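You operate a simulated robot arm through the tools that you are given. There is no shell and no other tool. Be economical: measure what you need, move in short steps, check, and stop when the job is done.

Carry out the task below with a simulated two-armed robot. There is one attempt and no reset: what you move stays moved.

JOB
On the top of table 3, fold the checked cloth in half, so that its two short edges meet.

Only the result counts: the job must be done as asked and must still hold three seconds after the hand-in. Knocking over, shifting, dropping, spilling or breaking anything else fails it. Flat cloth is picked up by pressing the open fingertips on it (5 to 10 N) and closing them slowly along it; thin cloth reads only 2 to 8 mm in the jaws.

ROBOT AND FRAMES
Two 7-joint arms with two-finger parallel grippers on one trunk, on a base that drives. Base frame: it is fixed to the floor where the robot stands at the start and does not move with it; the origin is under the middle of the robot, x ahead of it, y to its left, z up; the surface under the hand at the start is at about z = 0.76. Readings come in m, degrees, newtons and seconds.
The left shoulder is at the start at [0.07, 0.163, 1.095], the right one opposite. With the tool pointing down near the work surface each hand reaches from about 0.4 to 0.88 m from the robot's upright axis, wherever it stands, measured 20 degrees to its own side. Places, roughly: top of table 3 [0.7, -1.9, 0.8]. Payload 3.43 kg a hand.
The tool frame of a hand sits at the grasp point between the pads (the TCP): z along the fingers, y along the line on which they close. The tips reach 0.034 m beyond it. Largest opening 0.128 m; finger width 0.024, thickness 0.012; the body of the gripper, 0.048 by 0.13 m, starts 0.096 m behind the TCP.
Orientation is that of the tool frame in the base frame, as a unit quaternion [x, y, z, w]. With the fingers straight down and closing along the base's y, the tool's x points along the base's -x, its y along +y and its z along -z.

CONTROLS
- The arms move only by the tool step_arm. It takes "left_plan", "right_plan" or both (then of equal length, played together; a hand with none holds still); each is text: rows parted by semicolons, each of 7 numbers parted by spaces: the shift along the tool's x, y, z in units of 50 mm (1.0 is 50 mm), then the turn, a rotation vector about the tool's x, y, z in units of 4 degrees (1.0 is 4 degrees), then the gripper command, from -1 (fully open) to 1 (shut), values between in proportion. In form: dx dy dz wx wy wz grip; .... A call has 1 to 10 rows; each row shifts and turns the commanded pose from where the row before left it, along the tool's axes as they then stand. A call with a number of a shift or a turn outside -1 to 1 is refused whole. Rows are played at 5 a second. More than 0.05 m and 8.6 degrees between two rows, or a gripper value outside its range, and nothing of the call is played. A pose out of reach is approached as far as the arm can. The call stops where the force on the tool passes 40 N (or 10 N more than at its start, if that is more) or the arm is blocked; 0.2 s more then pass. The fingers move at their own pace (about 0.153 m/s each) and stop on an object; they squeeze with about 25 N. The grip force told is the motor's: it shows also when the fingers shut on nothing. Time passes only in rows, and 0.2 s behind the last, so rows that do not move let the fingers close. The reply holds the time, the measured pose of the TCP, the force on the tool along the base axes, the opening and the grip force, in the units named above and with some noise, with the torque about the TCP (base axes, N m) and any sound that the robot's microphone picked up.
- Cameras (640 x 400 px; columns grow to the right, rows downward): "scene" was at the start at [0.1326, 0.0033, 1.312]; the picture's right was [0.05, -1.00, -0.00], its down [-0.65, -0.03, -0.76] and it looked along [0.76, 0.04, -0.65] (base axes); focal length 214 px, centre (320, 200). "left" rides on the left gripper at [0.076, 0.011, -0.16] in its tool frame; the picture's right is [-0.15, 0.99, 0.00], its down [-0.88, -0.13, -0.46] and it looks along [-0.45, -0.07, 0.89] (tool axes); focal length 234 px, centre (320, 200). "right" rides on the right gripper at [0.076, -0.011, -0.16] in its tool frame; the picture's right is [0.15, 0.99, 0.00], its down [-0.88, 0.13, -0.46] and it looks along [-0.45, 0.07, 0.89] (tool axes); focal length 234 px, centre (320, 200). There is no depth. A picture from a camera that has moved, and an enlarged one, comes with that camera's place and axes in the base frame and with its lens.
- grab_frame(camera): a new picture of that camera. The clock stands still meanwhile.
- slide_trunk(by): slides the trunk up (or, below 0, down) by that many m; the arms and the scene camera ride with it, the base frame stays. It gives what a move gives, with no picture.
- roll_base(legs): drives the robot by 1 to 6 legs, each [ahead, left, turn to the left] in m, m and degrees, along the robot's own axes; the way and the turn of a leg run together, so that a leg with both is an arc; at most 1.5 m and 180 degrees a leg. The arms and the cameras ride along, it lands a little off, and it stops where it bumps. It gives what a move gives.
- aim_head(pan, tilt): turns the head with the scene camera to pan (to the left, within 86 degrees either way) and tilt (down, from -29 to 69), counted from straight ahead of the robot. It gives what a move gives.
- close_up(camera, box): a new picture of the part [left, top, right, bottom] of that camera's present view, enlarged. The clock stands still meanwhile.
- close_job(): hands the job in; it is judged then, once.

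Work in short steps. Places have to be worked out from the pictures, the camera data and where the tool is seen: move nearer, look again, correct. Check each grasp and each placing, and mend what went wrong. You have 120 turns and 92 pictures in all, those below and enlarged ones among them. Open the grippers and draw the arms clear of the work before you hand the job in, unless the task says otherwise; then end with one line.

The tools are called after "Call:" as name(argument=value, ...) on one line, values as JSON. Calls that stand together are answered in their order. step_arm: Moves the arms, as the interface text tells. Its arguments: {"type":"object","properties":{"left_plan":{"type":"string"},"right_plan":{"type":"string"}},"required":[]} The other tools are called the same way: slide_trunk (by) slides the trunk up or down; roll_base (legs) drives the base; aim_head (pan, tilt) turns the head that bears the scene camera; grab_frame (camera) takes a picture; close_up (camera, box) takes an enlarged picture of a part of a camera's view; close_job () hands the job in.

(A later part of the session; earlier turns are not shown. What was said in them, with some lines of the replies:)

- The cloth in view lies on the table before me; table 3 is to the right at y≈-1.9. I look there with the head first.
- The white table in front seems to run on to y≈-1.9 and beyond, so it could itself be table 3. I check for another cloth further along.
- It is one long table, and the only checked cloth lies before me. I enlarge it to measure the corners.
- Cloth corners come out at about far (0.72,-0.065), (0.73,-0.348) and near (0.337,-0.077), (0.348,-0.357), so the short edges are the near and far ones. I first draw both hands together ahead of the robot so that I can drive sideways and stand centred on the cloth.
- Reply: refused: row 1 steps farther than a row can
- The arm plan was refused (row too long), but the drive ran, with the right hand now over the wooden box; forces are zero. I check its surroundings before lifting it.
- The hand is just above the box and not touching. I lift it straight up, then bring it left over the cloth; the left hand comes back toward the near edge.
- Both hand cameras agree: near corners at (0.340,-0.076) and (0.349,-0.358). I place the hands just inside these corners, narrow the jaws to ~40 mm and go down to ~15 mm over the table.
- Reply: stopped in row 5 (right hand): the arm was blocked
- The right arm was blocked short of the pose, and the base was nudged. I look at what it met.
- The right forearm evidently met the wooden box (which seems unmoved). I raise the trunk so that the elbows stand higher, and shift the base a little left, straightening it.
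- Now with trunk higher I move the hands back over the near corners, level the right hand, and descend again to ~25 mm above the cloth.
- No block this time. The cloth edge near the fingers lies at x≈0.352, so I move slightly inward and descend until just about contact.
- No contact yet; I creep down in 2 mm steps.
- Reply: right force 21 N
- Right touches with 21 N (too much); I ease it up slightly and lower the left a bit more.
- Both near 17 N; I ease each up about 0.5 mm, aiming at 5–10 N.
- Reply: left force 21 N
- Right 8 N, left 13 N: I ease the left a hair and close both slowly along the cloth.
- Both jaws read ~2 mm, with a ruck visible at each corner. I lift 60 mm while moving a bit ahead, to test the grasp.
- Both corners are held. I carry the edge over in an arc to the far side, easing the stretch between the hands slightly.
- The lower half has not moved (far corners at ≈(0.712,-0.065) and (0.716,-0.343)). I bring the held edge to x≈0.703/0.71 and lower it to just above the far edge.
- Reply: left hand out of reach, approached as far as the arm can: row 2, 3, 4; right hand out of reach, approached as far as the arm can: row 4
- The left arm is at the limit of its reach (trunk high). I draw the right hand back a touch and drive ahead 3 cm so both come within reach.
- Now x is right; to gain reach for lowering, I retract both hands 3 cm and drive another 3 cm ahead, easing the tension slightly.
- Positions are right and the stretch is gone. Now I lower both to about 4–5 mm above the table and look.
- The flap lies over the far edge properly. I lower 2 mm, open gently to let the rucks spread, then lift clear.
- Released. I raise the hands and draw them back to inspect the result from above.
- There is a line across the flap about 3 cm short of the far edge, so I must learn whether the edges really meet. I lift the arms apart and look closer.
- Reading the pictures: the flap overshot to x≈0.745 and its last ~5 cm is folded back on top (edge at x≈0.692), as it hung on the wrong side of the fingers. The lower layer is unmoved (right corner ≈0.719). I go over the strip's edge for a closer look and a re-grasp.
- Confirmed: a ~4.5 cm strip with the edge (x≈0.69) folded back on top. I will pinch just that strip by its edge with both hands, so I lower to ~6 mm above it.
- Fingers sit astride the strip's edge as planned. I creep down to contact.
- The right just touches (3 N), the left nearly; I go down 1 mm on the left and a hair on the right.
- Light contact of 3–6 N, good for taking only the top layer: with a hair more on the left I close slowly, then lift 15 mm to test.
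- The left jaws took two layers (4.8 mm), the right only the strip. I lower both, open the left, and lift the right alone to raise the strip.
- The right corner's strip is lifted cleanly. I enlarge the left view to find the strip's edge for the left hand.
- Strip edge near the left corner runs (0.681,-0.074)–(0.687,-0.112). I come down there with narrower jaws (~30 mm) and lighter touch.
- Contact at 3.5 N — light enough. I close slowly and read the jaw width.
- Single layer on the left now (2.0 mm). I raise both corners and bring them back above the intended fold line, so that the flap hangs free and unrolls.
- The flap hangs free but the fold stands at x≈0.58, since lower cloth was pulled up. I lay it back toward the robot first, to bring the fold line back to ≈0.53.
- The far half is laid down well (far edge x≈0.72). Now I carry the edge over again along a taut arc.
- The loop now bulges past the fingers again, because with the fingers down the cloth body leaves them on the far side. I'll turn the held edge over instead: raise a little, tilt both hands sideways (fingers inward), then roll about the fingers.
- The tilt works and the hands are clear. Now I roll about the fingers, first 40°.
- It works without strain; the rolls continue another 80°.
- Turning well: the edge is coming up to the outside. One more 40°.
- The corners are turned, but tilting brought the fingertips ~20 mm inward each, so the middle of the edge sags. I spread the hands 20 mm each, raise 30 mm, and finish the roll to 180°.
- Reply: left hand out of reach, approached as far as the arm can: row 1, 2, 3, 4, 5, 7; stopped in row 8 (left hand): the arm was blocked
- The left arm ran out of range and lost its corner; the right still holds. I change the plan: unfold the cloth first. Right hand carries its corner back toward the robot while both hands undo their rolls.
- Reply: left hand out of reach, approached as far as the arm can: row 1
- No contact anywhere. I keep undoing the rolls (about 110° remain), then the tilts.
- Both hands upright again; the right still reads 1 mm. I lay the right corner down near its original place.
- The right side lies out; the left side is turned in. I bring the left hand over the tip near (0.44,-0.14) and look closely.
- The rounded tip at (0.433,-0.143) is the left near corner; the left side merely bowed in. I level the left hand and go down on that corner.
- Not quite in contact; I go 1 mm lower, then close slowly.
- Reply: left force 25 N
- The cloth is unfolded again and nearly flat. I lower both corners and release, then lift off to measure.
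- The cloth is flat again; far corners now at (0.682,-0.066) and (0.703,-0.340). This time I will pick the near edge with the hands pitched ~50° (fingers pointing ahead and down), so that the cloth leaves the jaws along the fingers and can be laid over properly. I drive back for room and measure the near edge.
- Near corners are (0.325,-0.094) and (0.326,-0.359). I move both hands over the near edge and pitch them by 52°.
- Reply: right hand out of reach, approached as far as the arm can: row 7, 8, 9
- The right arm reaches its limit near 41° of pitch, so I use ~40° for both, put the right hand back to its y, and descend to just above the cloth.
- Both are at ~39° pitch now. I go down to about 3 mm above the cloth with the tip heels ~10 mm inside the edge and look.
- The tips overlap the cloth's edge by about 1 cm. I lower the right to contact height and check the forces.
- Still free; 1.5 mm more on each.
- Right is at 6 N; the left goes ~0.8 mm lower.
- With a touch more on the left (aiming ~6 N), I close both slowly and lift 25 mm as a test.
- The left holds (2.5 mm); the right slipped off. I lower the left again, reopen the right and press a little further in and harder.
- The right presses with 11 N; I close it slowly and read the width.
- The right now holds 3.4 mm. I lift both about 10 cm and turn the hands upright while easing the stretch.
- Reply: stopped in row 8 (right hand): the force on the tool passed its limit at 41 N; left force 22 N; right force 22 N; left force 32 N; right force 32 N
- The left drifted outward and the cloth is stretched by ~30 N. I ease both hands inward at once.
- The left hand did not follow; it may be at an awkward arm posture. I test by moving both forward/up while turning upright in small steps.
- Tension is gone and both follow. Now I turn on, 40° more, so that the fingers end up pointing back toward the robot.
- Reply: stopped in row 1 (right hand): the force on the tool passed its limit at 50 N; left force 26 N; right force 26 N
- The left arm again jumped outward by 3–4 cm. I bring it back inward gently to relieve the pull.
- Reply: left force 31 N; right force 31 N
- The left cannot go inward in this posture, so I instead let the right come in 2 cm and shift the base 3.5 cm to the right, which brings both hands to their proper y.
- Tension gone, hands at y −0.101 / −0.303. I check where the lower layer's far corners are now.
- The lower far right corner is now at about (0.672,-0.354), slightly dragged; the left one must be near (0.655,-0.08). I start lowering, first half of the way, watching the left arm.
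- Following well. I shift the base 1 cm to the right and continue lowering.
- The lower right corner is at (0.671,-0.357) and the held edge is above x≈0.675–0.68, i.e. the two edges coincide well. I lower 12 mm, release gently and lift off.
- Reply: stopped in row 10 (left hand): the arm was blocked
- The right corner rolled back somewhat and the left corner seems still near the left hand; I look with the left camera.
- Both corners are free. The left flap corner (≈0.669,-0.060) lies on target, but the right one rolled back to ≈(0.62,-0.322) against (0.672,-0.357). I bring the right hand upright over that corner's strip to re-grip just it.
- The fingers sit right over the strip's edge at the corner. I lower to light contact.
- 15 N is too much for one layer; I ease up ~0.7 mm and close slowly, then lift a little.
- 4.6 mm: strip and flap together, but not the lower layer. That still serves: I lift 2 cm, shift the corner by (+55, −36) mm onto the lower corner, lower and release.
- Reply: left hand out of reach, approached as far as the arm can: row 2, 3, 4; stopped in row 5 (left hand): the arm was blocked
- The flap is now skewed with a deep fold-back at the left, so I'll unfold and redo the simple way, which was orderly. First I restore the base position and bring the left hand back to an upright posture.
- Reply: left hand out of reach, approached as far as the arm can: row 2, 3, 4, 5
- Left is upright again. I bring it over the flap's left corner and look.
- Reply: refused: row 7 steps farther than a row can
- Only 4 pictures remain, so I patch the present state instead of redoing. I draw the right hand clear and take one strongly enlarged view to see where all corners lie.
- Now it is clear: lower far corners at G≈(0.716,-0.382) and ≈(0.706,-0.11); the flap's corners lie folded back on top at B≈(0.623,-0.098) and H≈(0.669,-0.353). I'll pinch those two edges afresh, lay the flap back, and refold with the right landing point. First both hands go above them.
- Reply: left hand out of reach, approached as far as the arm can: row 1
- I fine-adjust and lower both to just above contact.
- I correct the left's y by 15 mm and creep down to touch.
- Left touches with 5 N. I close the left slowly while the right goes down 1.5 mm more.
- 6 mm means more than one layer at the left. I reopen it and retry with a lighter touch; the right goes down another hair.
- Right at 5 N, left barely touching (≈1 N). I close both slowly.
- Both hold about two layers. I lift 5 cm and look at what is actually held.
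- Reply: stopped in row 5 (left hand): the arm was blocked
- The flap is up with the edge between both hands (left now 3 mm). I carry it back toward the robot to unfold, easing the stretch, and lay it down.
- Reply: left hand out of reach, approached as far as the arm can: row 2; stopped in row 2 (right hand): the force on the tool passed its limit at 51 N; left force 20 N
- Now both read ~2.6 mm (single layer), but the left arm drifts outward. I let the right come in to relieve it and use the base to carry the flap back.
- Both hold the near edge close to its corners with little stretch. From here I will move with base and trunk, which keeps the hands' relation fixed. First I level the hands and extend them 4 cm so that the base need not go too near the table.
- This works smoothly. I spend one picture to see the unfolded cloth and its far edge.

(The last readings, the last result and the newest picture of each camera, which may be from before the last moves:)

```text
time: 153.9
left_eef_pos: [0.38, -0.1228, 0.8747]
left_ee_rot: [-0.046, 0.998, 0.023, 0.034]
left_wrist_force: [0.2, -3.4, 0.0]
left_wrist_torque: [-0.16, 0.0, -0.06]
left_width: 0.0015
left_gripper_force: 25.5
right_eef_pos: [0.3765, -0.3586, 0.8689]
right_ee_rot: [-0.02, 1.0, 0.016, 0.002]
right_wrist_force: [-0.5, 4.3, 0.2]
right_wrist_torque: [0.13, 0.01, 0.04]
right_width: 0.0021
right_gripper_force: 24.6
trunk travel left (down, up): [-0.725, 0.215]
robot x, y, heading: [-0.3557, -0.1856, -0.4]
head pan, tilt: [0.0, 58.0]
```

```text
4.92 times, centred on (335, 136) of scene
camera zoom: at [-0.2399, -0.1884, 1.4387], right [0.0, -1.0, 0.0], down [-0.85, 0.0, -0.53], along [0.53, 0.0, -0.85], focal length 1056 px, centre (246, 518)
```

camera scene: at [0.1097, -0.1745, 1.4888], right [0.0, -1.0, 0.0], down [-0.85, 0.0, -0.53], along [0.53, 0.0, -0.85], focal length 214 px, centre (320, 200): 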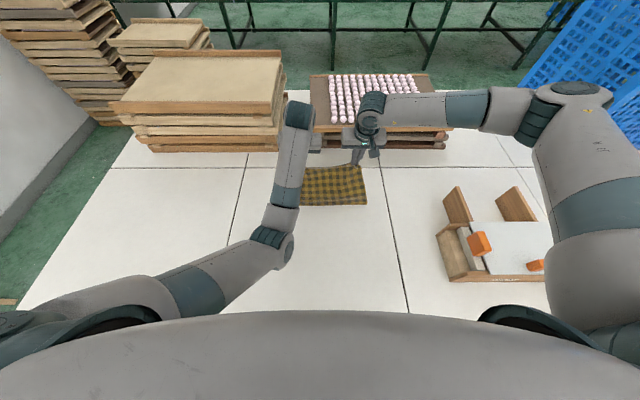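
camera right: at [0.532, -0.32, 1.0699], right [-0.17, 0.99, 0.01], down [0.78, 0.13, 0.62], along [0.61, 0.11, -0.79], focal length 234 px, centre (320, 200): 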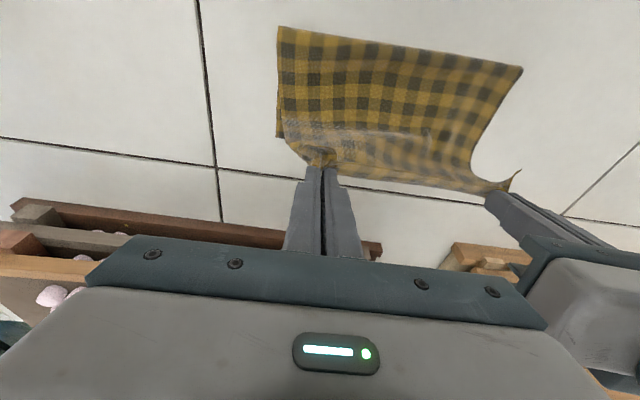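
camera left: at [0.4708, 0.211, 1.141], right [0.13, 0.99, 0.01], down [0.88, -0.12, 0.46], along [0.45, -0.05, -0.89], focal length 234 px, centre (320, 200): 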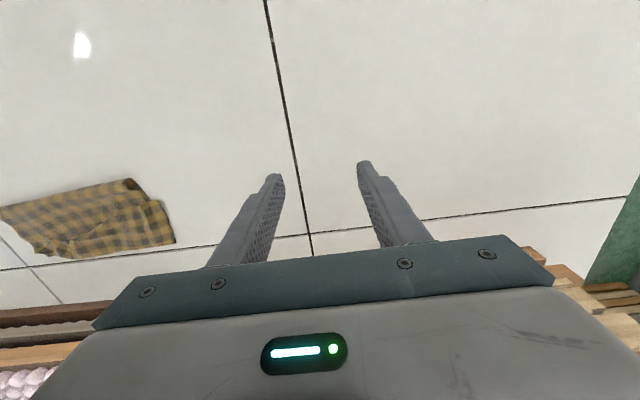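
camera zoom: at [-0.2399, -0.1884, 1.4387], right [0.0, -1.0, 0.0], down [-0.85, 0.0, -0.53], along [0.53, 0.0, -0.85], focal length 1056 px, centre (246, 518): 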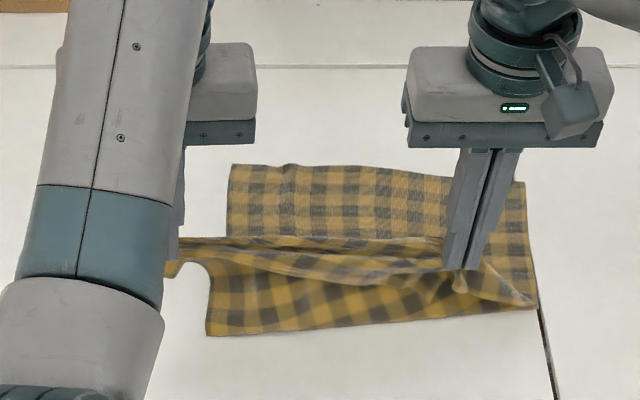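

Good news: the base motion dragged the cloth so that it now lies with its fold toward the robot (x≈0.37–0.40) and its lower far edge at (0.580,-0.173)–(0.555,-0.451), with the held edge above the fold. I carry the edge forward with base and trunk, turning 5° right to match the cloth.

Call:
slide_trunk(by=0.05)

Call:
roll_base(legs=[[0.1, 0.006, -2.5]])

Call:
slide_trunk(by=-0.04)

```text
time: 154.9
left_eef_pos: [0.3806, -0.1247, 0.9237]
left_ee_rot: [-0.047, 0.998, 0.023, 0.032]
left_wrist_force: [0.3, -4.7, 0.7]
left_wrist_torque: [-0.15, 0.01, -0.09]
left_width: 0.0016
left_gripper_force: 24.9
right_eef_pos: [0.3776, -0.3597, 0.919]
right_ee_rot: [-0.02, 1.0, 0.015, 0.002]
right_wrist_force: [0.1, 4.9, 0.0]
right_wrist_torque: [0.15, 0.03, 0.04]
right_width: 0.0024
right_gripper_force: 24.8
trunk travel left (down, up): [-0.775, 0.165]
robot x, y, heading: [-0.3557, -0.1866, -0.0]
head pan, tilt: [0.0, 58.0]
```

```text
time: 156.0
left_eef_pos: [0.4815, -0.1522, 0.924]
left_ee_rot: [-0.026, 0.999, 0.023, 0.033]
left_wrist_force: [-0.8, -4.2, -0.3]
left_wrist_torque: [-0.17, 0.02, -0.05]
left_width: 0.0014
left_gripper_force: 25.0
right_eef_pos: [0.467, -0.3864, 0.9184]
right_ee_rot: [0.001, 1.0, 0.015, 0.003]
right_wrist_force: [0.0, 4.6, -0.1]
right_wrist_torque: [0.14, -0.02, 0.05]
right_width: 0.0021
right_gripper_force: 25.0
trunk travel left (down, up): [-0.775, 0.165]
robot x, y, heading: [-0.2561, -0.1844, -2.7]
head pan, tilt: [0.0, 58.0]
```

```text
time: 156.8
left_eef_pos: [0.4809, -0.1521, 0.8839]
left_ee_rot: [-0.025, 0.999, 0.023, 0.034]
left_wrist_force: [-0.6, -4.0, 0.7]
left_wrist_torque: [-0.17, -0.01, -0.07]
left_width: 0.0015
left_gripper_force: 24.7
right_eef_pos: [0.4666, -0.3869, 0.8798]
right_ee_rot: [0.002, 1.0, 0.016, 0.003]
right_wrist_force: [0.8, 4.4, 0.0]
right_wrist_torque: [0.13, -0.04, 0.02]
right_width: 0.0021
right_gripper_force: 24.6
trunk travel left (down, up): [-0.735, 0.205]
robot x, y, heading: [-0.262, -0.187, -2.9]
head pan, tilt: [0.0, 58.0]
```

On track. Second half of the way, then lowering by the trunk to just above the cloth.

Call:
roll_base(legs=[[0.106, 0.006, -2.2]])

Call:
slide_trunk(by=-0.06)

```text
time: 158.0
left_eef_pos: [0.5882, -0.1824, 0.8831]
left_ee_rot: [-0.006, 0.999, 0.022, 0.035]
left_wrist_force: [-0.7, -3.7, -0.1]
left_wrist_torque: [-0.16, -0.02, -0.09]
left_width: 0.0014
left_gripper_force: 25.3
right_eef_pos: [0.5659, -0.417, 0.8808]
right_ee_rot: [0.021, 1.0, 0.016, 0.003]
right_wrist_force: [0.4, 3.8, 0.5]
right_wrist_torque: [0.14, -0.02, 0.05]
right_width: 0.0023
right_gripper_force: 25.1
trunk travel left (down, up): [-0.735, 0.205]
robot x, y, heading: [-0.1504, -0.1858, -4.9]
head pan, tilt: [0.0, 58.0]
```

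```text
time: 159.0
left_eef_pos: [0.5877, -0.1826, 0.8249]
left_ee_rot: [-0.005, 0.999, 0.023, 0.034]
left_wrist_force: [-0.7, -3.9, -0.1]
left_wrist_torque: [-0.16, 0.03, -0.08]
left_width: 0.0015
left_gripper_force: 24.5
right_eef_pos: [0.5668, -0.4164, 0.8203]
right_ee_rot: [0.021, 1.0, 0.015, 0.003]
right_wrist_force: [0.4, 3.8, 0.5]
right_wrist_torque: [0.2, -0.06, 0.04]
right_width: 0.0023
right_gripper_force: 25.3
trunk travel left (down, up): [-0.675, 0.265]
robot x, y, heading: [-0.1515, -0.1872, -4.8]
head pan, tilt: [0.0, 58.0]
```

Exactly at the planned spot. I lower another 15 mm and use the last picture before letting go.

Call:
slide_trunk(by=-0.014)

Call:
grab_frame(camera="right")

```text
time: 159.6
left_eef_pos: [0.5882, -0.1819, 0.8106]
left_ee_rot: [-0.005, 0.999, 0.021, 0.034]
left_wrist_force: [0.4, -4.0, -0.2]
left_wrist_torque: [-0.16, 0.06, -0.06]
left_width: 0.0016
left_gripper_force: 25.1
right_eef_pos: [0.5651, -0.4172, 0.8053]
right_ee_rot: [0.021, 1.0, 0.015, 0.003]
right_wrist_force: [1.2, 4.9, 1.1]
right_wrist_torque: [0.14, -0.04, 0.07]
right_width: 0.0021
right_gripper_force: 24.9
trunk travel left (down, up): [-0.661, 0.279]
robot x, y, heading: [-0.1492, -0.1836, -4.8]
head pan, tilt: [0.0, 58.0]
```

```text
0 pictures are left
camera right: at [0.4876, -0.4287, 0.9639], right [-0.1, 0.99, 0.03], down [0.88, 0.08, 0.46], along [0.46, 0.08, -0.88], focal length 234 px, centre (320, 200)
```

right: 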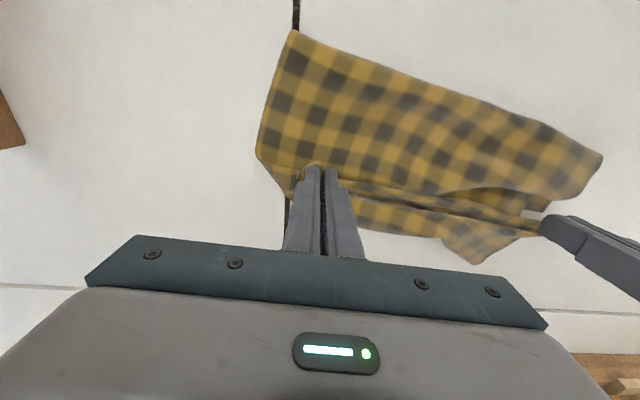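

The hands lie a few cm short of the outer edge below (≈(0.60,-0.44) right, (0.657,-0.20) left). No pictures remain; I move the held edge forward, 6 cm left and 3.5 cm right, at low height, to bring it onto that edge.

Call:
step_arm(left_plan="0 0 -0.2 0 0 0 1; -0.4 0 0 0 0 0 1; -0.4 0 0 0 0 0 1; -0.4 0 0 0 0 0 1; 0 0 0 0 0 0 1", right_plan="0 0 -0.2 0 0 0 1; -0.25 -0.05 0 0 0 0 1; -0.25 -0.05 0 0 0 0 1; -0.2 -0.05 0 0 0 0 1; 0 0 0 0 0 0 1")

```text
time: 160.8
left_eef_pos: [0.6478, -0.182, 0.8231]
left_ee_rot: [-0.005, 0.999, 0.021, 0.033]
left_wrist_force: [-3.7, -13.9, -0.6]
left_wrist_torque: [-0.43, 0.12, -0.2]
left_width: 0.0023
left_gripper_force: 25.1
right_eef_pos: [0.6017, -0.4241, 0.8157]
right_ee_rot: [0.02, 1.0, 0.017, 0.003]
right_wrist_force: [2.3, 13.2, 0.0]
right_wrist_torque: [0.46, -0.08, 0.07]
right_width: 0.0023
right_gripper_force: 25.1
trunk travel left (down, up): [-0.661, 0.279]
robot x, y, heading: [-0.1513, -0.187, -4.6]
head pan, tilt: [0.0, 58.0]
```

Both reached their places. I ease the stretch, lower by the trunk, then release and lift off.

Call:
step_arm(right_plan="0 0.15 0 0 0 0 1; 0 0 0 0 0 0 1")

Call:
slide_trunk(by=-0.014)

Call:
step_arm(left_plan="0 0 0 0 0 0 0.8; 0 0 0 0 0 0 0.6; 0 0 0 0 0 0 0.4; 0 0 0 0 0 0 0.3; 0 0 0 0 0 0 0.3", right_plan="0 0 0 0 0 0 0.8; 0 0 0 0 0 0 0.6; 0 0 0 0 0 0 0.4; 0 0 0 0 0 0 0.3; 0 0 0 0 0 0 0.3")

Call:
slide_trunk(by=0.2)

```text
time: 161.4
left_eef_pos: [0.6488, -0.18, 0.8245]
left_ee_rot: [-0.005, 0.999, 0.022, 0.034]
left_wrist_force: [-2.5, -8.0, -0.2]
left_wrist_torque: [-0.27, 0.05, -0.16]
left_width: 0.002
left_gripper_force: 25.3
right_eef_pos: [0.6011, -0.4182, 0.8149]
right_ee_rot: [0.022, 1.0, 0.015, 0.002]
right_wrist_force: [1.9, 8.2, 0.7]
right_wrist_torque: [0.33, -0.12, 0.06]
right_width: 0.0022
right_gripper_force: 25.1
trunk travel left (down, up): [-0.661, 0.279]
robot x, y, heading: [-0.1533, -0.1864, -4.8]
head pan, tilt: [0.0, 58.0]
```

```text
time: 162.1
left_eef_pos: [0.6473, -0.1808, 0.811]
left_ee_rot: [-0.005, 0.999, 0.022, 0.034]
left_wrist_force: [-1.6, -7.3, -0.7]
left_wrist_torque: [-0.28, 0.05, -0.11]
left_width: 0.002
left_gripper_force: 25.0
right_eef_pos: [0.6005, -0.417, 0.8029]
right_ee_rot: [0.022, 1.0, 0.016, 0.005]
right_wrist_force: [1.1, 8.2, 10.4]
right_wrist_torque: [0.26, -0.11, 0.08]
right_width: 0.0023
right_gripper_force: 24.7
trunk travel left (down, up): [-0.647, 0.293]
robot x, y, heading: [-0.1528, -0.1861, -5.0]
head pan, tilt: [0.0, 58.0]
```

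```text
time: 163.3
left_eef_pos: [0.649, -0.1816, 0.8102]
left_ee_rot: [-0.005, 0.999, 0.022, 0.034]
left_wrist_force: [-0.2, 0.0, 0.1]
left_wrist_torque: [0.0, 0.01, 0.03]
left_width: 0.045
left_gripper_force: 0.1
right_eef_pos: [0.5999, -0.4181, 0.8011]
right_ee_rot: [0.021, 1.0, 0.016, 0.003]
right_wrist_force: [-0.3, -0.1, -0.1]
right_wrist_torque: [0.01, 0.02, -0.01]
right_width: 0.0448
right_gripper_force: 0.1
trunk travel left (down, up): [-0.647, 0.293]
robot x, y, heading: [-0.1555, -0.1859, -4.9]
head pan, tilt: [0.0, 58.0]
```

```text
time: 165.4
left_eef_pos: [0.6488, -0.1812, 1.0102]
left_ee_rot: [-0.005, 0.999, 0.023, 0.034]
left_wrist_force: [0.1, -0.1, -0.5]
left_wrist_torque: [0.0, 0.02, -0.01]
left_width: 0.0446
left_gripper_force: 0.0
right_eef_pos: [0.6013, -0.4177, 1.001]
right_ee_rot: [0.021, 1.0, 0.015, 0.003]
right_wrist_force: [0.1, 0.0, -0.6]
right_wrist_torque: [-0.02, 0.01, -0.04]
right_width: 0.045
right_gripper_force: 0.1
trunk travel left (down, up): [-0.847, 0.093]
robot x, y, heading: [-0.1486, -0.1824, -4.9]
head pan, tilt: [0.0, 58.0]
```

Released and raised 20 cm with no load on either hand. I drive back to draw the arms clear of the work and then hand in.

Call:
roll_base(legs=[[-0.3, 0, 0]])

Call:
step_arm(left_plan="0 0 0 0 0 0 -1; 0 0 0 0 0 0 -1", right_plan="0 0 0 0 0 0 -1; 0 0 0 0 0 0 -1")

Call:
close_job()

```text
time: 167.5
left_eef_pos: [0.3479, -0.1539, 1.0096]
left_ee_rot: [-0.007, 0.999, 0.022, 0.033]
left_wrist_force: [-0.6, -0.1, -1.0]
left_wrist_torque: [0.0, 0.02, 0.03]
left_width: 0.0447
left_gripper_force: 0.0
right_eef_pos: [0.3017, -0.3912, 0.9991]
right_ee_rot: [0.021, 1.0, 0.016, 0.003]
right_wrist_force: [0.4, 0.1, 0.6]
right_wrist_torque: [0.0, 0.01, -0.03]
right_width: 0.0449
right_gripper_force: 0.1
trunk travel left (down, up): [-0.847, 0.093]
robot x, y, heading: [-0.4542, -0.1586, -4.7]
head pan, tilt: [0.0, 58.0]
```

```text
time: 168.1
left_eef_pos: [0.3473, -0.1541, 1.0108]
left_ee_rot: [-0.006, 0.999, 0.022, 0.033]
left_wrist_force: [-0.3, 0.0, 0.0]
left_wrist_torque: [-0.01, -0.01, 0.0]
left_width: 0.1281
left_gripper_force: 0.1
right_eef_pos: [0.3012, -0.3904, 0.9998]
right_ee_rot: [0.02, 1.0, 0.016, 0.003]
right_wrist_force: [-0.3, 0.5, 1.0]
right_wrist_torque: [0.01, -0.02, 0.0]
right_width: 0.1281
right_gripper_force: 0.0
trunk travel left (down, up): [-0.847, 0.093]
robot x, y, heading: [-0.4523, -0.1611, -4.7]
head pan, tilt: [0.0, 58.0]
```

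```text
The job is handed in.
```

I folded the cloth over and handed the job in, but I couldn't check the final state: my pictures ran out before the last move, so I don't know if the short edges meet. The held edge probably still curls back on itself by a few centimetres, the lower edge's position was my estimate, and the cloth moved across the table during the retries. Both hands are open and clear; an arm was blocked once near the wooden box, which didn't appear to move.
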